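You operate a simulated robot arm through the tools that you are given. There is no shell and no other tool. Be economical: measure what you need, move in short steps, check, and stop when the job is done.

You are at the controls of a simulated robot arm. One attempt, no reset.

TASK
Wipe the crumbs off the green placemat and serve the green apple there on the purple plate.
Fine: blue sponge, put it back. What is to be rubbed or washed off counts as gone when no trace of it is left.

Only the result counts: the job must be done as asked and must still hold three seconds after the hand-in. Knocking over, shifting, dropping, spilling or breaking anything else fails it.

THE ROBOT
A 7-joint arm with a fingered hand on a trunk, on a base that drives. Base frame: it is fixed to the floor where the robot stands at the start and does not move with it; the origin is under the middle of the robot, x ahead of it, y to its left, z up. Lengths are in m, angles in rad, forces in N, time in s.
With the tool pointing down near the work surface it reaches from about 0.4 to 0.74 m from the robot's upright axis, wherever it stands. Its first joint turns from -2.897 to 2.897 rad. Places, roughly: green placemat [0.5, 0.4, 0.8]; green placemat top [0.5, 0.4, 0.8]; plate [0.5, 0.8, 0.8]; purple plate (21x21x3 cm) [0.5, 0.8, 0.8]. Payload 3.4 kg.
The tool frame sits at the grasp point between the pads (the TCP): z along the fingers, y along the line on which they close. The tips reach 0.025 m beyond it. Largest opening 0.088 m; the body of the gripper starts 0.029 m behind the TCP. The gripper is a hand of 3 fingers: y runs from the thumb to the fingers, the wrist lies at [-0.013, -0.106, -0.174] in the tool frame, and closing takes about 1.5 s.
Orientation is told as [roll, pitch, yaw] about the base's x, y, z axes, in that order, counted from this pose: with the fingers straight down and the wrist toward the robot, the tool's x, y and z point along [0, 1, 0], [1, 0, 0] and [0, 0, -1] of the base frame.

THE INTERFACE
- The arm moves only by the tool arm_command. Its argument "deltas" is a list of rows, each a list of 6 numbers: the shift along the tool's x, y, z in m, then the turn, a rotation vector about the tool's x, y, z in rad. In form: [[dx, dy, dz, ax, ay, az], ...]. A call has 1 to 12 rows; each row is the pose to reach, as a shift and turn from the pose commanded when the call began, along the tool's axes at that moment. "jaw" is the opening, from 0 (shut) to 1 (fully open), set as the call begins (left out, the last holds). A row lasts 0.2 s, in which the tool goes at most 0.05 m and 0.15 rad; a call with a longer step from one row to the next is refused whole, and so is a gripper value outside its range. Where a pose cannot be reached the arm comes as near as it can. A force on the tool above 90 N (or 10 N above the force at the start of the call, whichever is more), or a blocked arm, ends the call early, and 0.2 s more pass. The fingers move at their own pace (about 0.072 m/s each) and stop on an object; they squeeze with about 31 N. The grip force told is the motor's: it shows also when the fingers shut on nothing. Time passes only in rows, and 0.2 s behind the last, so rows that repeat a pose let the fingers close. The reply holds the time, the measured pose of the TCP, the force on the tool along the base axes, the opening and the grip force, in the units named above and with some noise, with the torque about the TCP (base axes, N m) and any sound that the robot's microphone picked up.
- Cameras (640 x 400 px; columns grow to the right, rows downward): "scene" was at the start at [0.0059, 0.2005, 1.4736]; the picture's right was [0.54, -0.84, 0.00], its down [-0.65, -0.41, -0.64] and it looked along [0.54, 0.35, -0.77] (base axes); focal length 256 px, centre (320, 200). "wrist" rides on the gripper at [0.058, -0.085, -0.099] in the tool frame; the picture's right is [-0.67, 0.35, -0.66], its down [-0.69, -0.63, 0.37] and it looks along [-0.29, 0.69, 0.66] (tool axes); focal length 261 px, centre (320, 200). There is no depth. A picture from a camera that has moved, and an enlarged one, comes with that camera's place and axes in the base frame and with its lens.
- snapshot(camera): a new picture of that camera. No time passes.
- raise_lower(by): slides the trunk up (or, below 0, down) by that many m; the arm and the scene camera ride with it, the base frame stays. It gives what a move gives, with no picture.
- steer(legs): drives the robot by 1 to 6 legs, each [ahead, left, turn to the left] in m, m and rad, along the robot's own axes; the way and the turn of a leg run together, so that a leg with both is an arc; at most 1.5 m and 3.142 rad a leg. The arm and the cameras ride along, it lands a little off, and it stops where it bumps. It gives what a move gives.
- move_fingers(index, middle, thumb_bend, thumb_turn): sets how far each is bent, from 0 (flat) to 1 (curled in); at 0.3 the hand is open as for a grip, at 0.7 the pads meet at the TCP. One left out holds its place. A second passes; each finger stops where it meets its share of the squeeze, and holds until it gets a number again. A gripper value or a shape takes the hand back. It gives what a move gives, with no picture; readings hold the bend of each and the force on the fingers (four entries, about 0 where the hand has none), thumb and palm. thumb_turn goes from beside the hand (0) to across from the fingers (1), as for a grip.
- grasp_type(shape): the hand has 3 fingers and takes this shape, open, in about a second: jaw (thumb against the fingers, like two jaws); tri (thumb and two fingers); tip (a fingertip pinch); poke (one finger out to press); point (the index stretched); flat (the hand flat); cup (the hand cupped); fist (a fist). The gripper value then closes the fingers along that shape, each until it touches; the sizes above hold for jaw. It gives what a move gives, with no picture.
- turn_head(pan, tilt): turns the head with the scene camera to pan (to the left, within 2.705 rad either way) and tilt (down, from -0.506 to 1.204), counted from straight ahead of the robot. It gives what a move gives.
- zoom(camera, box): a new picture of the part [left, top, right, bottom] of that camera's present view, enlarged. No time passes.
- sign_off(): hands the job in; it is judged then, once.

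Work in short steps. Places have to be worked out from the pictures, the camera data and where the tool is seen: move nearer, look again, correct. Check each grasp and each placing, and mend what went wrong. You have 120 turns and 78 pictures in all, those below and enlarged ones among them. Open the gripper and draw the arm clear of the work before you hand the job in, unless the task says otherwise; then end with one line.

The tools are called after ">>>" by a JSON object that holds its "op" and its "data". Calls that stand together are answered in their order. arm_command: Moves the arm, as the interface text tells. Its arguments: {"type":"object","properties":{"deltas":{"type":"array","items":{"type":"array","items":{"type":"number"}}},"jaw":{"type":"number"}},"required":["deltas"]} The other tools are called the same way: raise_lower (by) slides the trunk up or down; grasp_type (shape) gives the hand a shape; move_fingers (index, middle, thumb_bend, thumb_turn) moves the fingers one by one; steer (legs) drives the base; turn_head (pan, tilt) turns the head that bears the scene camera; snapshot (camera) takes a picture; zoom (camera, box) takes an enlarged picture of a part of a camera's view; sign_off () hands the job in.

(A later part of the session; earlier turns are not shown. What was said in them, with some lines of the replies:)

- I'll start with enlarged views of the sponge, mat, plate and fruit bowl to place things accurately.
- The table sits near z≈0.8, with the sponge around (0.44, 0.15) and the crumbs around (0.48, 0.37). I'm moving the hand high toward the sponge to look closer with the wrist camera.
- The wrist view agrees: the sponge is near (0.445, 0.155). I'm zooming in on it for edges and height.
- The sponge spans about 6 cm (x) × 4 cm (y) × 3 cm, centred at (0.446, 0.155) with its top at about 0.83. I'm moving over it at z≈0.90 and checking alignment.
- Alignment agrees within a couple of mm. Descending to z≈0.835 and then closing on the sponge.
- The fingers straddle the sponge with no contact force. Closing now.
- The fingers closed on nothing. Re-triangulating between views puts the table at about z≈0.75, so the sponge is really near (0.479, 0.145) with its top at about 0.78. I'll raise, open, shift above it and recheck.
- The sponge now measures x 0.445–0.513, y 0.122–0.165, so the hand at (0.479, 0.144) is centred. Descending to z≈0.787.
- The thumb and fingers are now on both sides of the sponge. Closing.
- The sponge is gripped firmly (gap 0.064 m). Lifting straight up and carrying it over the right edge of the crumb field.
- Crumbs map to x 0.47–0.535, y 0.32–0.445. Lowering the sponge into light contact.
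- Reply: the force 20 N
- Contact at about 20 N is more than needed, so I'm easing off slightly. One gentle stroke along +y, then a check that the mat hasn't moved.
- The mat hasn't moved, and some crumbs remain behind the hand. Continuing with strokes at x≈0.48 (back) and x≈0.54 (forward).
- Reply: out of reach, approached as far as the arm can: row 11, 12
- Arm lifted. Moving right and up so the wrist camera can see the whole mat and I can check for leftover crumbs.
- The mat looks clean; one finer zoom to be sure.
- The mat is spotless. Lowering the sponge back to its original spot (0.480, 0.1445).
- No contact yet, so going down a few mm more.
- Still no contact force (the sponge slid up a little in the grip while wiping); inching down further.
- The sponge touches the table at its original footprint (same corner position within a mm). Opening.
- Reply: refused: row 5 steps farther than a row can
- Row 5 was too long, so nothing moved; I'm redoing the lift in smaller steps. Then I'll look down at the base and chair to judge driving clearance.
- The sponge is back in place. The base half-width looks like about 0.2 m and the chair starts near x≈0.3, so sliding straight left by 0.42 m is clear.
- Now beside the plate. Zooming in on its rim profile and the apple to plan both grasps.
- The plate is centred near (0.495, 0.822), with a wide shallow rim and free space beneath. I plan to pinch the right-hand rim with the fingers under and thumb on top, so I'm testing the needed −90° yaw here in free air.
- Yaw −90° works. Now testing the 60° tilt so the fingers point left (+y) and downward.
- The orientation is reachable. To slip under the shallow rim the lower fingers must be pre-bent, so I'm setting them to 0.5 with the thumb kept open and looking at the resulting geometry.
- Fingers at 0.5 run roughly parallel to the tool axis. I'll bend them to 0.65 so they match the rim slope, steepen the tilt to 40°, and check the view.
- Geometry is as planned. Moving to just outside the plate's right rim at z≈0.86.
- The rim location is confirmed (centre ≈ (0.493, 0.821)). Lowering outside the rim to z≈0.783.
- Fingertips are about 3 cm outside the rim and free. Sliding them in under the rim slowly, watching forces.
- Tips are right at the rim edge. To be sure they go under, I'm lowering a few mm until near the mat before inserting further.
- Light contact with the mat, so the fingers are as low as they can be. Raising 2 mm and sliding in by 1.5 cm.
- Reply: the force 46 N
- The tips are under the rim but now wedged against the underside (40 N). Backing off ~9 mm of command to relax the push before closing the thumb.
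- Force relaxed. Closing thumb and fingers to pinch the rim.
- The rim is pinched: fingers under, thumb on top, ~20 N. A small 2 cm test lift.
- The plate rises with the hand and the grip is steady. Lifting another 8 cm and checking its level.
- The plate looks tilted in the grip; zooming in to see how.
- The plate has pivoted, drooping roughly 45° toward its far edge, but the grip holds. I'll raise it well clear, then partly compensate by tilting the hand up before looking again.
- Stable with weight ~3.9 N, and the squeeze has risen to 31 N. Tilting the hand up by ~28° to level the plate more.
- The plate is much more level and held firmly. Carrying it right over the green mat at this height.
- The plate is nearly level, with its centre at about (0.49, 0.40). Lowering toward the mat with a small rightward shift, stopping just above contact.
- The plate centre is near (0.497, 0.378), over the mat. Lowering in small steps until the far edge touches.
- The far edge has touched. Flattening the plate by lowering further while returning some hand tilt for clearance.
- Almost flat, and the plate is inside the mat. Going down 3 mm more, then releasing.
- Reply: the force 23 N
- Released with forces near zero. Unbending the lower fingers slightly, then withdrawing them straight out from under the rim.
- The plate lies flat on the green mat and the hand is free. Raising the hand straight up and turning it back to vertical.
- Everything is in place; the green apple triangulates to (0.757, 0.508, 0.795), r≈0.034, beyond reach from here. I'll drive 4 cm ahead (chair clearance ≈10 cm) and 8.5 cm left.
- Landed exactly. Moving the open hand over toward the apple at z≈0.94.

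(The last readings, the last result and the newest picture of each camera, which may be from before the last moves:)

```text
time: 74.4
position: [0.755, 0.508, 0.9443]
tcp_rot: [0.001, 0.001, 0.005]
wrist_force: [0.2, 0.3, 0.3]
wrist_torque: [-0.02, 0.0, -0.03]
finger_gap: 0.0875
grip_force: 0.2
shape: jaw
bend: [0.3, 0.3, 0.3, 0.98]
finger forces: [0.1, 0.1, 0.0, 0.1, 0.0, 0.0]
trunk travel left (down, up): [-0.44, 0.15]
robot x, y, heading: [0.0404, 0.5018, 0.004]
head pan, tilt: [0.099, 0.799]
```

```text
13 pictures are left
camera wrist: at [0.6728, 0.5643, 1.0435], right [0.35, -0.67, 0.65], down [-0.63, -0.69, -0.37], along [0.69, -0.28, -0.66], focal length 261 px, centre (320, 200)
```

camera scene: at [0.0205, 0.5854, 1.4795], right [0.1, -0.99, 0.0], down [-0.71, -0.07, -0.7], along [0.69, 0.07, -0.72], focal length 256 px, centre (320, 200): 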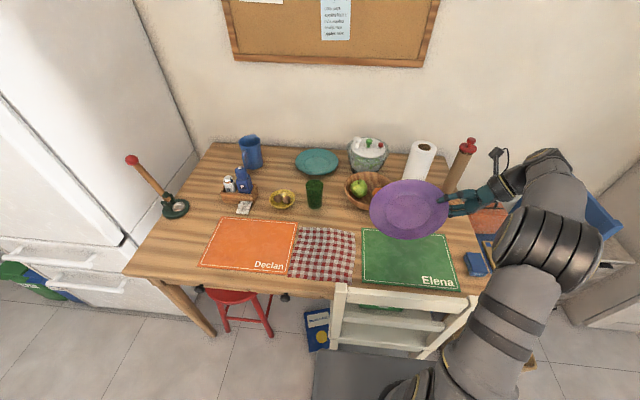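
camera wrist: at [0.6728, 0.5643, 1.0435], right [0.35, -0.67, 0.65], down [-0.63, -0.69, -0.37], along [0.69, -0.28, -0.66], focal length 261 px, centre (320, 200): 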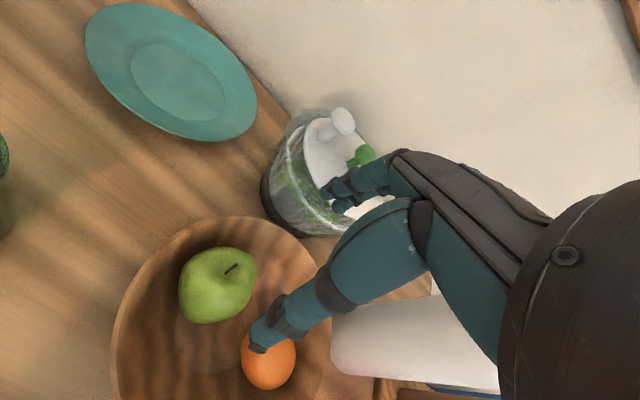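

The apple is centred at about (0.753, 0.505), and the hand is aligned within mm. Descending around it to z≈0.815.

>>> {"op": "arm_command", "data": {"deltas": [[-0.002, -0.002, 0.03, 0, 0, 0], [-0.003, -0.002, 0.06, 0, 0, 0], [-0.003, -0.002, 0.085, 0, 0, 0], [-0.003, -0.002, 0.105, 0, 0, 0], [-0.003, -0.002, 0.12, 0, 0, 0], [-0.003, -0.002, 0.13, 0, 0, 0], [-0.003, -0.002, 0.13, 0, 0, 0]]}}

>>> {"op": "snapshot", "data": {"camera": "wrist"}}

```text
time: 76.0
position: [0.7546, 0.5055, 0.8158]
tcp_rot: [0.0, -0.002, 0.003]
wrist_force: [-1.5, -0.8, 5.4]
wrist_torque: [0.01, -0.13, 0.0]
finger_gap: 0.0865
grip_force: 0.1
shape: jaw
bend: [0.32, 0.3, 0.3, 0.98]
finger forces: [6.7, 0.0, 0.0, 0.0, 0.1, 0.0]
trunk travel left (down, up): [-0.44, 0.15]
robot x, y, heading: [0.0396, 0.5027, -0.003]
head pan, tilt: [0.099, 0.799]
```

```text
12 pictures are left
camera wrist: at [0.6705, 0.5614, 0.9142], right [0.35, -0.67, 0.66], down [-0.63, -0.69, -0.37], along [0.7, -0.28, -0.66], focal length 261 px, centre (320, 200)
```

wrist: 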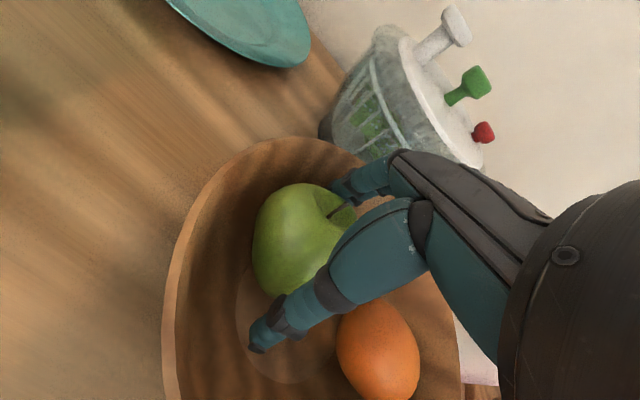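

The index finger brushes the bowl wall (5 N). Rising 7 mm, shifting 4 mm toward the robot, then closing.

>>> {"op": "arm_command", "data": {"deltas": [[0, -0.001, -0.005, 0, 0, 0], [0, -0.004, -0.007, 0, 0, 0], [0, -0.004, -0.007, 0, 0, 0]]}}

>>> {"op": "arm_command", "data": {"deltas": [[0, 0, 0, 0, 0, 0], [0, 0, 0, 0, 0, 0], [0, 0, 0, 0, 0, 0], [0, 0, 0, 0, 0, 0], [0, 0, 0, 0, 0, 0], [0, 0, 0, 0, 0, 0], [0, 0, 0, 0, 0, 0]], "jaw": 0}}

>>> {"op": "snapshot", "data": {"camera": "wrist"}}

```text
time: 76.8
position: [0.7507, 0.5047, 0.8228]
tcp_rot: [-0.001, -0.001, 0.004]
wrist_force: [-1.0, -0.1, 0.1]
wrist_torque: [0.01, -0.04, -0.02]
finger_gap: 0.088
grip_force: 0.0
shape: jaw
bend: [0.3, 0.3, 0.3, 0.98]
finger forces: [0.0, 0.0, 0.0, 0.1, 0.0, 0.1]
trunk travel left (down, up): [-0.44, 0.15]
robot x, y, heading: [0.0392, 0.5019, 0.0]
head pan, tilt: [0.099, 0.799]
```

```text
time: 78.4
position: [0.7499, 0.5055, 0.8227]
tcp_rot: [-0.001, -0.001, 0.004]
wrist_force: [-0.2, 0.0, 0.4]
wrist_torque: [-0.01, 0.05, -0.03]
finger_gap: 0.0568
grip_force: 30.7
shape: jaw
bend: [0.28, 0.39, 0.61, 1.0]
finger forces: [18.3, 9.7, 0.0, 0.0, 27.5, 0.0]
trunk travel left (down, up): [-0.44, 0.15]
robot x, y, heading: [0.0391, 0.504, 0.0]
head pan, tilt: [0.099, 0.799]
```

```text
11 pictures are left
camera wrist: at [0.6669, 0.5616, 0.9209], right [0.35, -0.67, 0.66], down [-0.63, -0.69, -0.37], along [0.7, -0.28, -0.66], focal length 261 px, centre (320, 200)
```

wrist: 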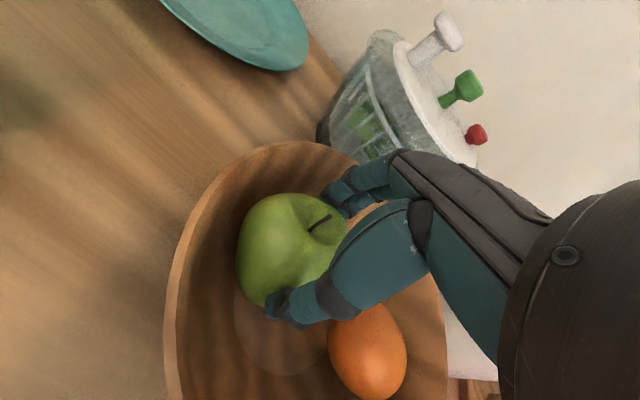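

The apple is held (gap 0.057 m, 28 N). Test lift of 6 cm.

>>> {"op": "arm_command", "data": {"deltas": [[0, 0, -0.015, 0, 0, 0], [0, 0, -0.03, 0, 0, 0], [0, 0, -0.045, 0, 0, 0], [0, 0, -0.06, 0, 0, 0], [0, 0, -0.06, 0, 0, 0]]}}

>>> {"op": "snapshot", "data": {"camera": "wrist"}}

```text
time: 79.6
position: [0.7517, 0.5048, 0.8826]
tcp_rot: [-0.001, 0.0, 0.003]
wrist_force: [0.0, 0.3, -2.0]
wrist_torque: [0.02, 0.0, 0.03]
finger_gap: 0.0566
grip_force: 31.1
shape: jaw
bend: [0.28, 0.39, 0.61, 1.0]
finger forces: [18.3, 9.6, 0.0, 0.0, 27.0, 0.1]
trunk travel left (down, up): [-0.44, 0.15]
robot x, y, heading: [0.04, 0.5057, 0.003]
head pan, tilt: [0.099, 0.799]
```

```text
10 pictures are left
camera wrist: at [0.667, 0.5611, 0.981], right [0.35, -0.67, 0.66], down [-0.63, -0.69, -0.37], along [0.69, -0.28, -0.66], focal length 261 px, centre (320, 200)
```

wrist: 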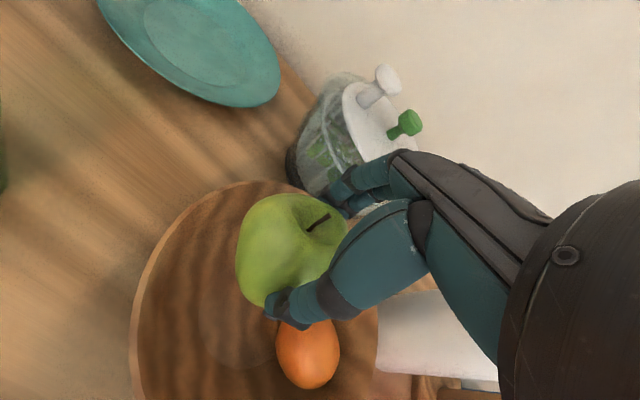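

Secure. Carrying it up and over to the plate centre (0.488, 0.393).

>>> {"op": "arm_command", "data": {"deltas": [[0, 0, -0.04, 0, 0, 0], [-0.018, -0.042, -0.045, 0, 0, 0], [-0.036, -0.085, -0.045, 0, 0, 0], [-0.054, -0.127, -0.045, 0, 0, 0], [-0.072, -0.17, -0.045, 0, 0, 0], [-0.09, -0.212, -0.045, 0, 0, 0], [-0.106, -0.25, -0.045, 0, 0, 0], [-0.112, -0.2635, -0.045, 0, 0, 0], [-0.112, -0.2635, -0.045, 0, 0, 0]]}}

>>> {"op": "snapshot", "data": {"camera": "scene"}}

```text
time: 81.6
position: [0.4859, 0.392, 0.9265]
tcp_rot: [-0.001, 0.0, 0.003]
wrist_force: [0.0, -0.3, -1.3]
wrist_torque: [0.01, -0.05, 0.0]
finger_gap: 0.0566
grip_force: 31.1
shape: jaw
bend: [0.29, 0.39, 0.61, 1.0]
finger forces: [18.3, 9.5, 0.0, 0.0, 27.1, 0.1]
trunk travel left (down, up): [-0.44, 0.15]
robot x, y, heading: [0.0405, 0.5063, 0.005]
head pan, tilt: [0.099, 0.799]
```

```text
9 pictures are left
camera scene: at [0.06, 0.6708, 1.4195], right [0.1, -0.99, 0.0], down [-0.71, -0.07, -0.7], along [0.69, 0.07, -0.72], focal length 256 px, centre (320, 200)
```

scene: 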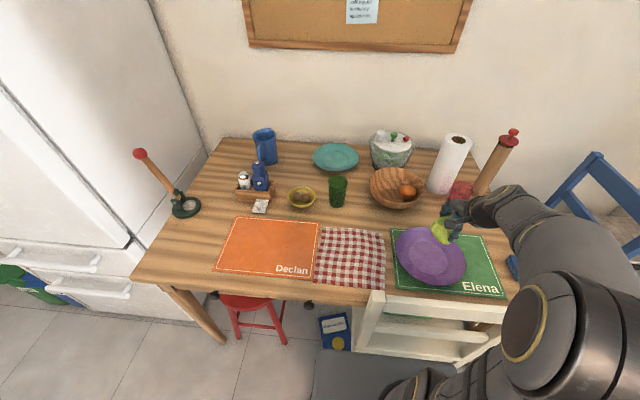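

Zooming to verify the plate's lie and the apple's position over it.

>>> {"op": "zoom", "data": {"camera": "scene", "box": [370, 190, 530, 310]}}

>>> {"op": "snapshot", "data": {"camera": "wrist"}}

```text
3.33 times, centred on (450, 250) of scene
camera zoom: at [0.06, 0.6708, 1.4195], right [0.1, -0.99, 0.0], down [-0.71, -0.07, -0.7], along [0.69, 0.07, -0.72], focal length 852 px, centre (-113, 33)
```

zoom: 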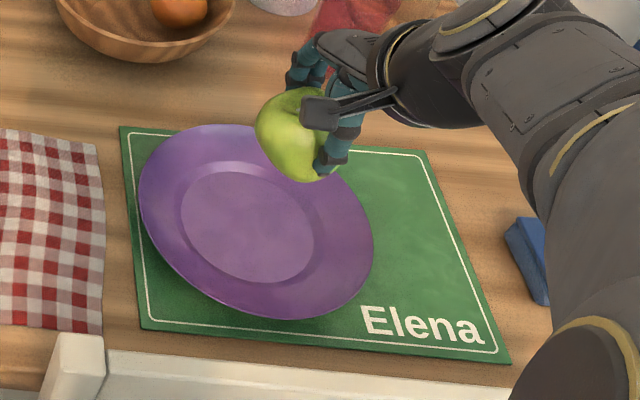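

```text
7 pictures are left
camera wrist: at [0.4034, 0.4485, 1.0256], right [0.35, -0.67, 0.66], down [-0.63, -0.69, -0.37], along [0.7, -0.28, -0.66], focal length 261 px, centre (320, 200)
```

wrist: 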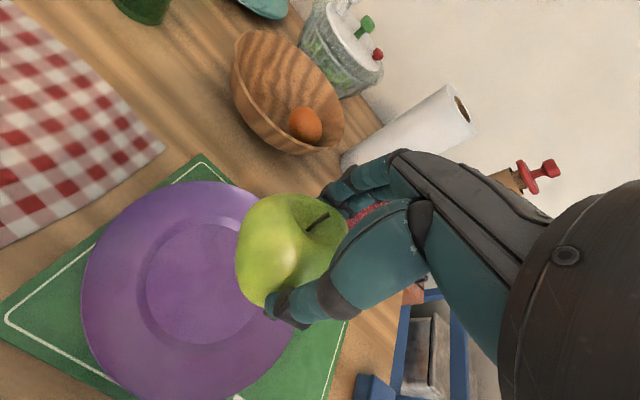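

The plate centre triangulates to (0.485, 0.398). Shifting 5 mm and lowering the apple toward the plate.

>>> {"op": "arm_command", "data": {"deltas": [[0.005, -0.001, 0.03, 0, 0, 0], [0.005, -0.001, 0.06, 0, 0, 0], [0.005, -0.001, 0.08, 0, 0, 0], [0.005, -0.001, 0.092, 0, 0, 0], [0.005, -0.001, 0.098, 0, 0, 0], [0.005, -0.001, 0.098, 0, 0, 0]]}}

```text
time: 83.0
position: [0.487, 0.3962, 0.8281]
tcp_rot: [0.0, 0.0, 0.004]
wrist_force: [-0.8, -0.1, -0.8]
wrist_torque: [-0.01, 0.02, -0.01]
finger_gap: 0.0564
grip_force: 30.9
shape: jaw
bend: [0.29, 0.39, 0.61, 1.0]
finger forces: [18.4, 9.5, 0.1, 0.1, 27.1, 0.1]
trunk travel left (down, up): [-0.44, 0.15]
robot x, y, heading: [0.038, 0.5035, 0.002]
head pan, tilt: [0.099, 0.799]
```

No contact yet; inching down.

>>> {"op": "arm_command", "data": {"deltas": [[0, 0, 0.002, 0, 0, 0], [0, 0, 0.004, 0, 0, 0], [0, 0, 0.006, 0, 0, 0], [0, 0, 0.006, 0, 0, 0]]}}

```text
time: 84.0
position: [0.4869, 0.3979, 0.8223]
tcp_rot: [0.003, 0.0, 0.003]
wrist_force: [0.6, 0.3, -0.8]
wrist_torque: [0.0, 0.0, -0.03]
finger_gap: 0.0564
grip_force: 31.2
shape: jaw
bend: [0.29, 0.39, 0.61, 1.0]
finger forces: [18.5, 9.4, 0.0, 0.0, 27.0, 0.0]
trunk travel left (down, up): [-0.44, 0.15]
robot x, y, heading: [0.0399, 0.5039, 0.003]
head pan, tilt: [0.099, 0.799]
```

Still free; another 6 mm in 2 mm steps.

>>> {"op": "arm_command", "data": {"deltas": [[0, 0, 0.002, 0, 0, 0], [0, 0, 0.004, 0, 0, 0], [0, 0, 0.006, 0, 0, 0], [0, 0, 0.006, 0, 0, 0]]}}

>>> {"op": "zoom", "data": {"camera": "scene", "box": [390, 210, 490, 295]}}

```text
time: 85.0
position: [0.4868, 0.3962, 0.8162]
tcp_rot: [0.001, 0.001, 0.003]
wrist_force: [-0.1, -0.1, -1.0]
wrist_torque: [-0.03, 0.01, 0.0]
finger_gap: 0.0563
grip_force: 31.1
shape: jaw
bend: [0.29, 0.39, 0.61, 1.0]
finger forces: [18.3, 9.4, 0.0, 0.0, 27.1, 0.1]
trunk travel left (down, up): [-0.44, 0.15]
robot x, y, heading: [0.0388, 0.5028, 0.001]
head pan, tilt: [0.099, 0.799]
```

```text
4.71 times, centred on (440, 252) of scene
camera zoom: at [0.06, 0.6708, 1.4195], right [0.1, -0.99, 0.0], down [-0.71, -0.07, -0.7], along [0.69, 0.07, -0.72], focal length 1203 px, centre (-245, -47)
```

zoom: 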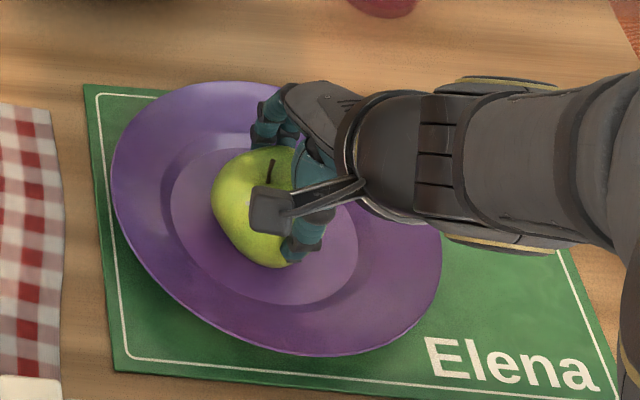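

The apple is centred over the plate and close. Continuing down until contact shows.

>>> {"op": "arm_command", "data": {"deltas": [[0, 0, 0.002, 0, 0, 0], [0, 0, 0.003, 0, 0, 0], [0, 0, 0.004, 0, 0, 0], [0, 0, 0.004, 0, 0, 0]]}}

```text
time: 86.0
position: [0.4877, 0.3971, 0.8115]
tcp_rot: [-0.001, 0.0, 0.003]
wrist_force: [0.1, -0.2, -2.2]
wrist_torque: [0.0, 0.04, -0.01]
finger_gap: 0.0563
grip_force: 30.8
shape: jaw
bend: [0.29, 0.39, 0.61, 1.0]
finger forces: [18.5, 9.5, 0.1, 0.0, 26.9, 0.1]
trunk travel left (down, up): [-0.44, 0.15]
robot x, y, heading: [0.0366, 0.5017, 0.003]
head pan, tilt: [0.099, 0.799]
```

>>> {"op": "arm_command", "data": {"deltas": [[0, 0, 0.002, 0, 0, 0], [0, 0, 0.003, 0, 0, 0], [0, 0, 0.004, 0, 0, 0], [0, 0, 0.004, 0, 0, 0]]}}

```text
time: 87.0
position: [0.486, 0.3965, 0.8089]
tcp_rot: [-0.001, 0.0, 0.003]
wrist_force: [0.9, -0.6, 4.4]
wrist_torque: [-0.02, 0.1, -0.02]
finger_gap: 0.0561
grip_force: 31.2
shape: jaw
bend: [0.28, 0.39, 0.61, 1.0]
finger forces: [18.9, 10.5, 0.1, 0.1, 28.5, 0.1]
trunk travel left (down, up): [-0.44, 0.15]
robot x, y, heading: [0.0356, 0.502, 0.003]
head pan, tilt: [0.099, 0.799]
```

The apple rests on the plate (4 N contact). Releasing in stages.

>>> {"op": "arm_command", "data": {"deltas": [[0, 0, -0.001, 0, 0, 0], [0, 0, -0.001, 0, 0, 0], [0, 0, -0.001, 0, 0, 0], [0, 0, -0.001, 0, 0, 0]], "jaw": 0.75}}

>>> {"op": "arm_command", "data": {"deltas": [[0, 0, 0, 0, 0, 0], [0, 0, 0, 0, 0, 0], [0, 0, 0, 0, 0, 0], [0, 0, 0, 0, 0, 0]], "jaw": 1}}

>>> {"op": "snapshot", "data": {"camera": "wrist"}}

```text
time: 88.0
position: [0.4871, 0.3975, 0.8101]
tcp_rot: [0.001, 0.0, 0.005]
wrist_force: [0.0, 0.0, -0.1]
wrist_torque: [-0.01, -0.03, 0.0]
finger_gap: 0.0659
grip_force: 0.1
shape: jaw
bend: [0.27, 0.36, 0.54, 0.99]
finger forces: [0.0, 0.0, 0.0, 0.0, 0.0, 0.1]
trunk travel left (down, up): [-0.44, 0.15]
robot x, y, heading: [0.0369, 0.5057, 0.006]
head pan, tilt: [0.099, 0.799]
```

```text
time: 89.0
position: [0.4862, 0.3965, 0.8109]
tcp_rot: [0.001, 0.001, 0.004]
wrist_force: [0.4, -0.9, 0.1]
wrist_torque: [0.04, -0.02, 0.01]
finger_gap: 0.0875
grip_force: 0.1
shape: jaw
bend: [0.3, 0.3, 0.3, 0.98]
finger forces: [0.0, 0.1, 0.1, 0.0, 0.1, 0.1]
trunk travel left (down, up): [-0.44, 0.15]
robot x, y, heading: [0.0365, 0.5066, 0.005]
head pan, tilt: [0.099, 0.799]
```

```text
5 pictures are left
camera wrist: at [0.4028, 0.4535, 0.9092], right [0.35, -0.67, 0.66], down [-0.63, -0.69, -0.37], along [0.7, -0.28, -0.66], focal length 261 px, centre (320, 200)
```

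wrist: 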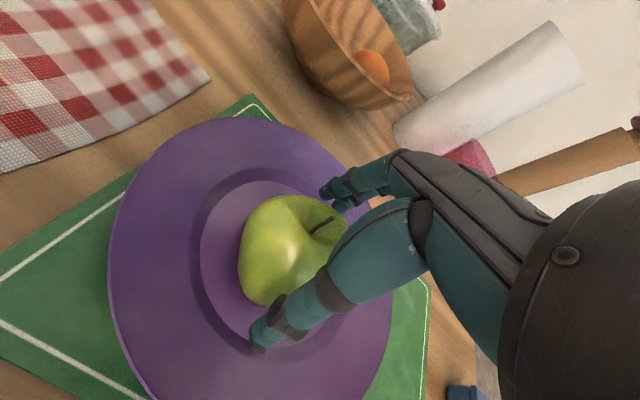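

The apple sits on the plate, clear of the fingers. Raising the hand straight up and drawing back.

>>> {"op": "arm_command", "data": {"deltas": [[0, 0, -0.02, 0, 0, 0], [0, 0, -0.05, 0, 0, 0], [0, 0, -0.09, 0, 0, 0], [0, 0, -0.13, 0, 0, 0], [0, 0, -0.17, 0, 0, 0], [0, 0, -0.21, 0, 0, 0], [0.04, -0.02, -0.22, 0, 0, 0], [0.08, -0.04, -0.22, 0, 0, 0], [0.12, -0.06, -0.22, 0, 0, 0], [0.16, -0.08, -0.22, 0, 0, 0], [0.2, -0.09, -0.22, 0, 0, 0], [0.23, -0.09, -0.22, 0, 0, 0]]}}

>>> {"op": "turn_head", "data": {"pan": -0.1, "tilt": 0.85}}

>>> {"op": "snapshot", "data": {"camera": "scene"}}

```text
time: 91.6
position: [0.3963, 0.6271, 1.0321]
tcp_rot: [0.001, -0.001, 0.003]
wrist_force: [0.8, -0.3, 0.5]
wrist_torque: [0.0, -0.02, -0.01]
finger_gap: 0.0873
grip_force: 0.0
shape: jaw
bend: [0.3, 0.3, 0.3, 0.98]
finger forces: [0.1, 0.1, 0.0, 0.0, 0.0, 0.0]
trunk travel left (down, up): [-0.44, 0.15]
robot x, y, heading: [0.038, 0.5026, 0.002]
head pan, tilt: [0.099, 0.799]
```

```text
time: 92.3
position: [0.3965, 0.6265, 1.0299]
tcp_rot: [0.001, 0.001, 0.005]
wrist_force: [0.4, -0.2, -0.2]
wrist_torque: [-0.02, 0.02, 0.03]
finger_gap: 0.0878
grip_force: 0.0
shape: jaw
bend: [0.3, 0.3, 0.3, 0.98]
finger forces: [0.0, 0.0, 0.1, 0.0, 0.0, 0.1]
trunk travel left (down, up): [-0.44, 0.15]
robot x, y, heading: [0.0347, 0.4976, 0.007]
head pan, tilt: [-0.099, 0.85]
```

```text
4 pictures are left
camera scene: at [0.0574, 0.6551, 1.4154], right [-0.1, -1.0, 0.0], down [-0.75, 0.07, -0.66], along [0.66, -0.06, -0.75], focal length 256 px, centre (320, 200)
```

scene: 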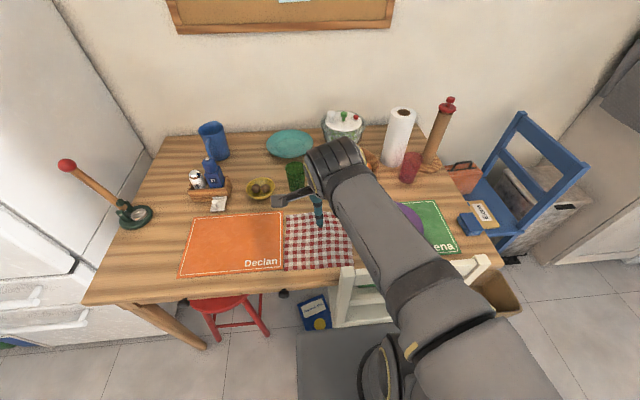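

The sponge is at its original spot and the rest is undisturbed. Moving the arm further left so the scene camera can confirm the plate and apple.

>>> {"op": "arm_command", "data": {"deltas": [[0.045, 0, 0, 0, 0, 0], [0.09, 0, 0, 0, 0, 0], [0.135, 0, 0, 0, 0, 0], [0.18, 0, 0, 0, 0, 0], [0.225, 0, 0, 0, 0, 0], [0.26, 0, 0, 0, 0, 0], [0.26, 0, 0, 0, 0, 0]]}}

>>> {"op": "zoom", "data": {"camera": "scene", "box": [300, 120, 500, 290]}}

```text
time: 94.0
position: [0.3955, 0.8861, 1.0292]
tcp_rot: [0.0, -0.001, 0.001]
wrist_force: [-0.1, 0.1, 0.3]
wrist_torque: [-0.01, -0.03, -0.01]
finger_gap: 0.0876
grip_force: 0.1
shape: jaw
bend: [0.3, 0.3, 0.3, 0.98]
finger forces: [0.0, 0.0, 0.0, 0.0, 0.0, 0.1]
trunk travel left (down, up): [-0.44, 0.15]
robot x, y, heading: [0.038, 0.5072, 0.004]
head pan, tilt: [-0.099, 0.85]
```

```text
2.35 times, centred on (400, 205) of scene
camera zoom: at [0.0575, 0.6552, 1.4154], right [-0.1, -1.0, 0.0], down [-0.75, 0.07, -0.66], along [0.66, -0.06, -0.75], focal length 602 px, centre (132, 188)
```

zoom: 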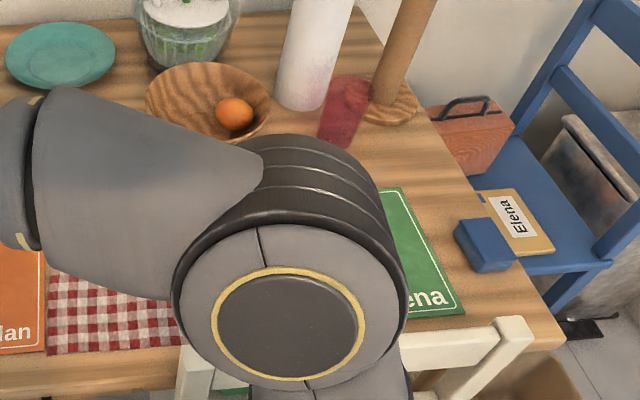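

The elbow blocks that view. I'll bring the hand to the right at the same height and use the wrist camera on the plate.

>>> {"op": "arm_command", "data": {"deltas": [[-0.048, 0, 0, 0, 0, 0], [-0.096, 0, 0, 0, 0, 0], [-0.144, 0, 0, 0, 0, 0], [-0.192, 0, 0, 0, 0, 0], [-0.24, 0, 0, 0, 0, 0], [-0.288, 0, 0, 0, 0, 0], [-0.336, 0, 0, 0, 0, 0], [-0.384, 0, 0, 0, 0, 0], [-0.432, 0, 0, 0, 0, 0], [-0.48, 0.01, 0, 0, 0, 0], [-0.528, 0.02, 0, 0, 0, 0], [-0.57, 0.03, 0, 0, 0, 0]]}}

>>> {"op": "snapshot", "data": {"camera": "wrist"}}

```text
time: 96.5
position: [0.4265, 0.3165, 1.0304]
tcp_rot: [-0.002, 0.001, 0.003]
wrist_force: [-0.1, 0.2, 0.0]
wrist_torque: [0.03, 0.02, 0.0]
finger_gap: 0.0878
grip_force: 0.1
shape: jaw
bend: [0.3, 0.3, 0.3, 0.98]
finger forces: [0.0, 0.0, 0.1, 0.0, 0.0, 0.0]
trunk travel left (down, up): [-0.44, 0.15]
robot x, y, heading: [0.0368, 0.5045, 0.003]
head pan, tilt: [-0.099, 0.85]
```

```text
2 pictures are left
camera wrist: at [0.3428, 0.3731, 1.1291], right [0.35, -0.67, 0.66], down [-0.63, -0.69, -0.37], along [0.7, -0.28, -0.66], focal length 261 px, centre (320, 200)
```

wrist: 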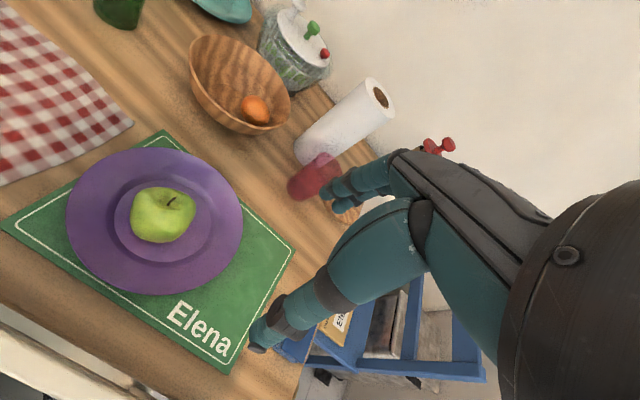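

The apple sits centred on the purple plate, the plate is on the clean green mat, the sponge is back, and the open hand is well above everything. Handing in.

>>> {"op": "sign_off", "data": {}}

```text
The job is handed in.
```

I wiped the green placemat clean, put the blue sponge back where it was, moved the purple plate onto the green placemat, and set the green apple on the plate.
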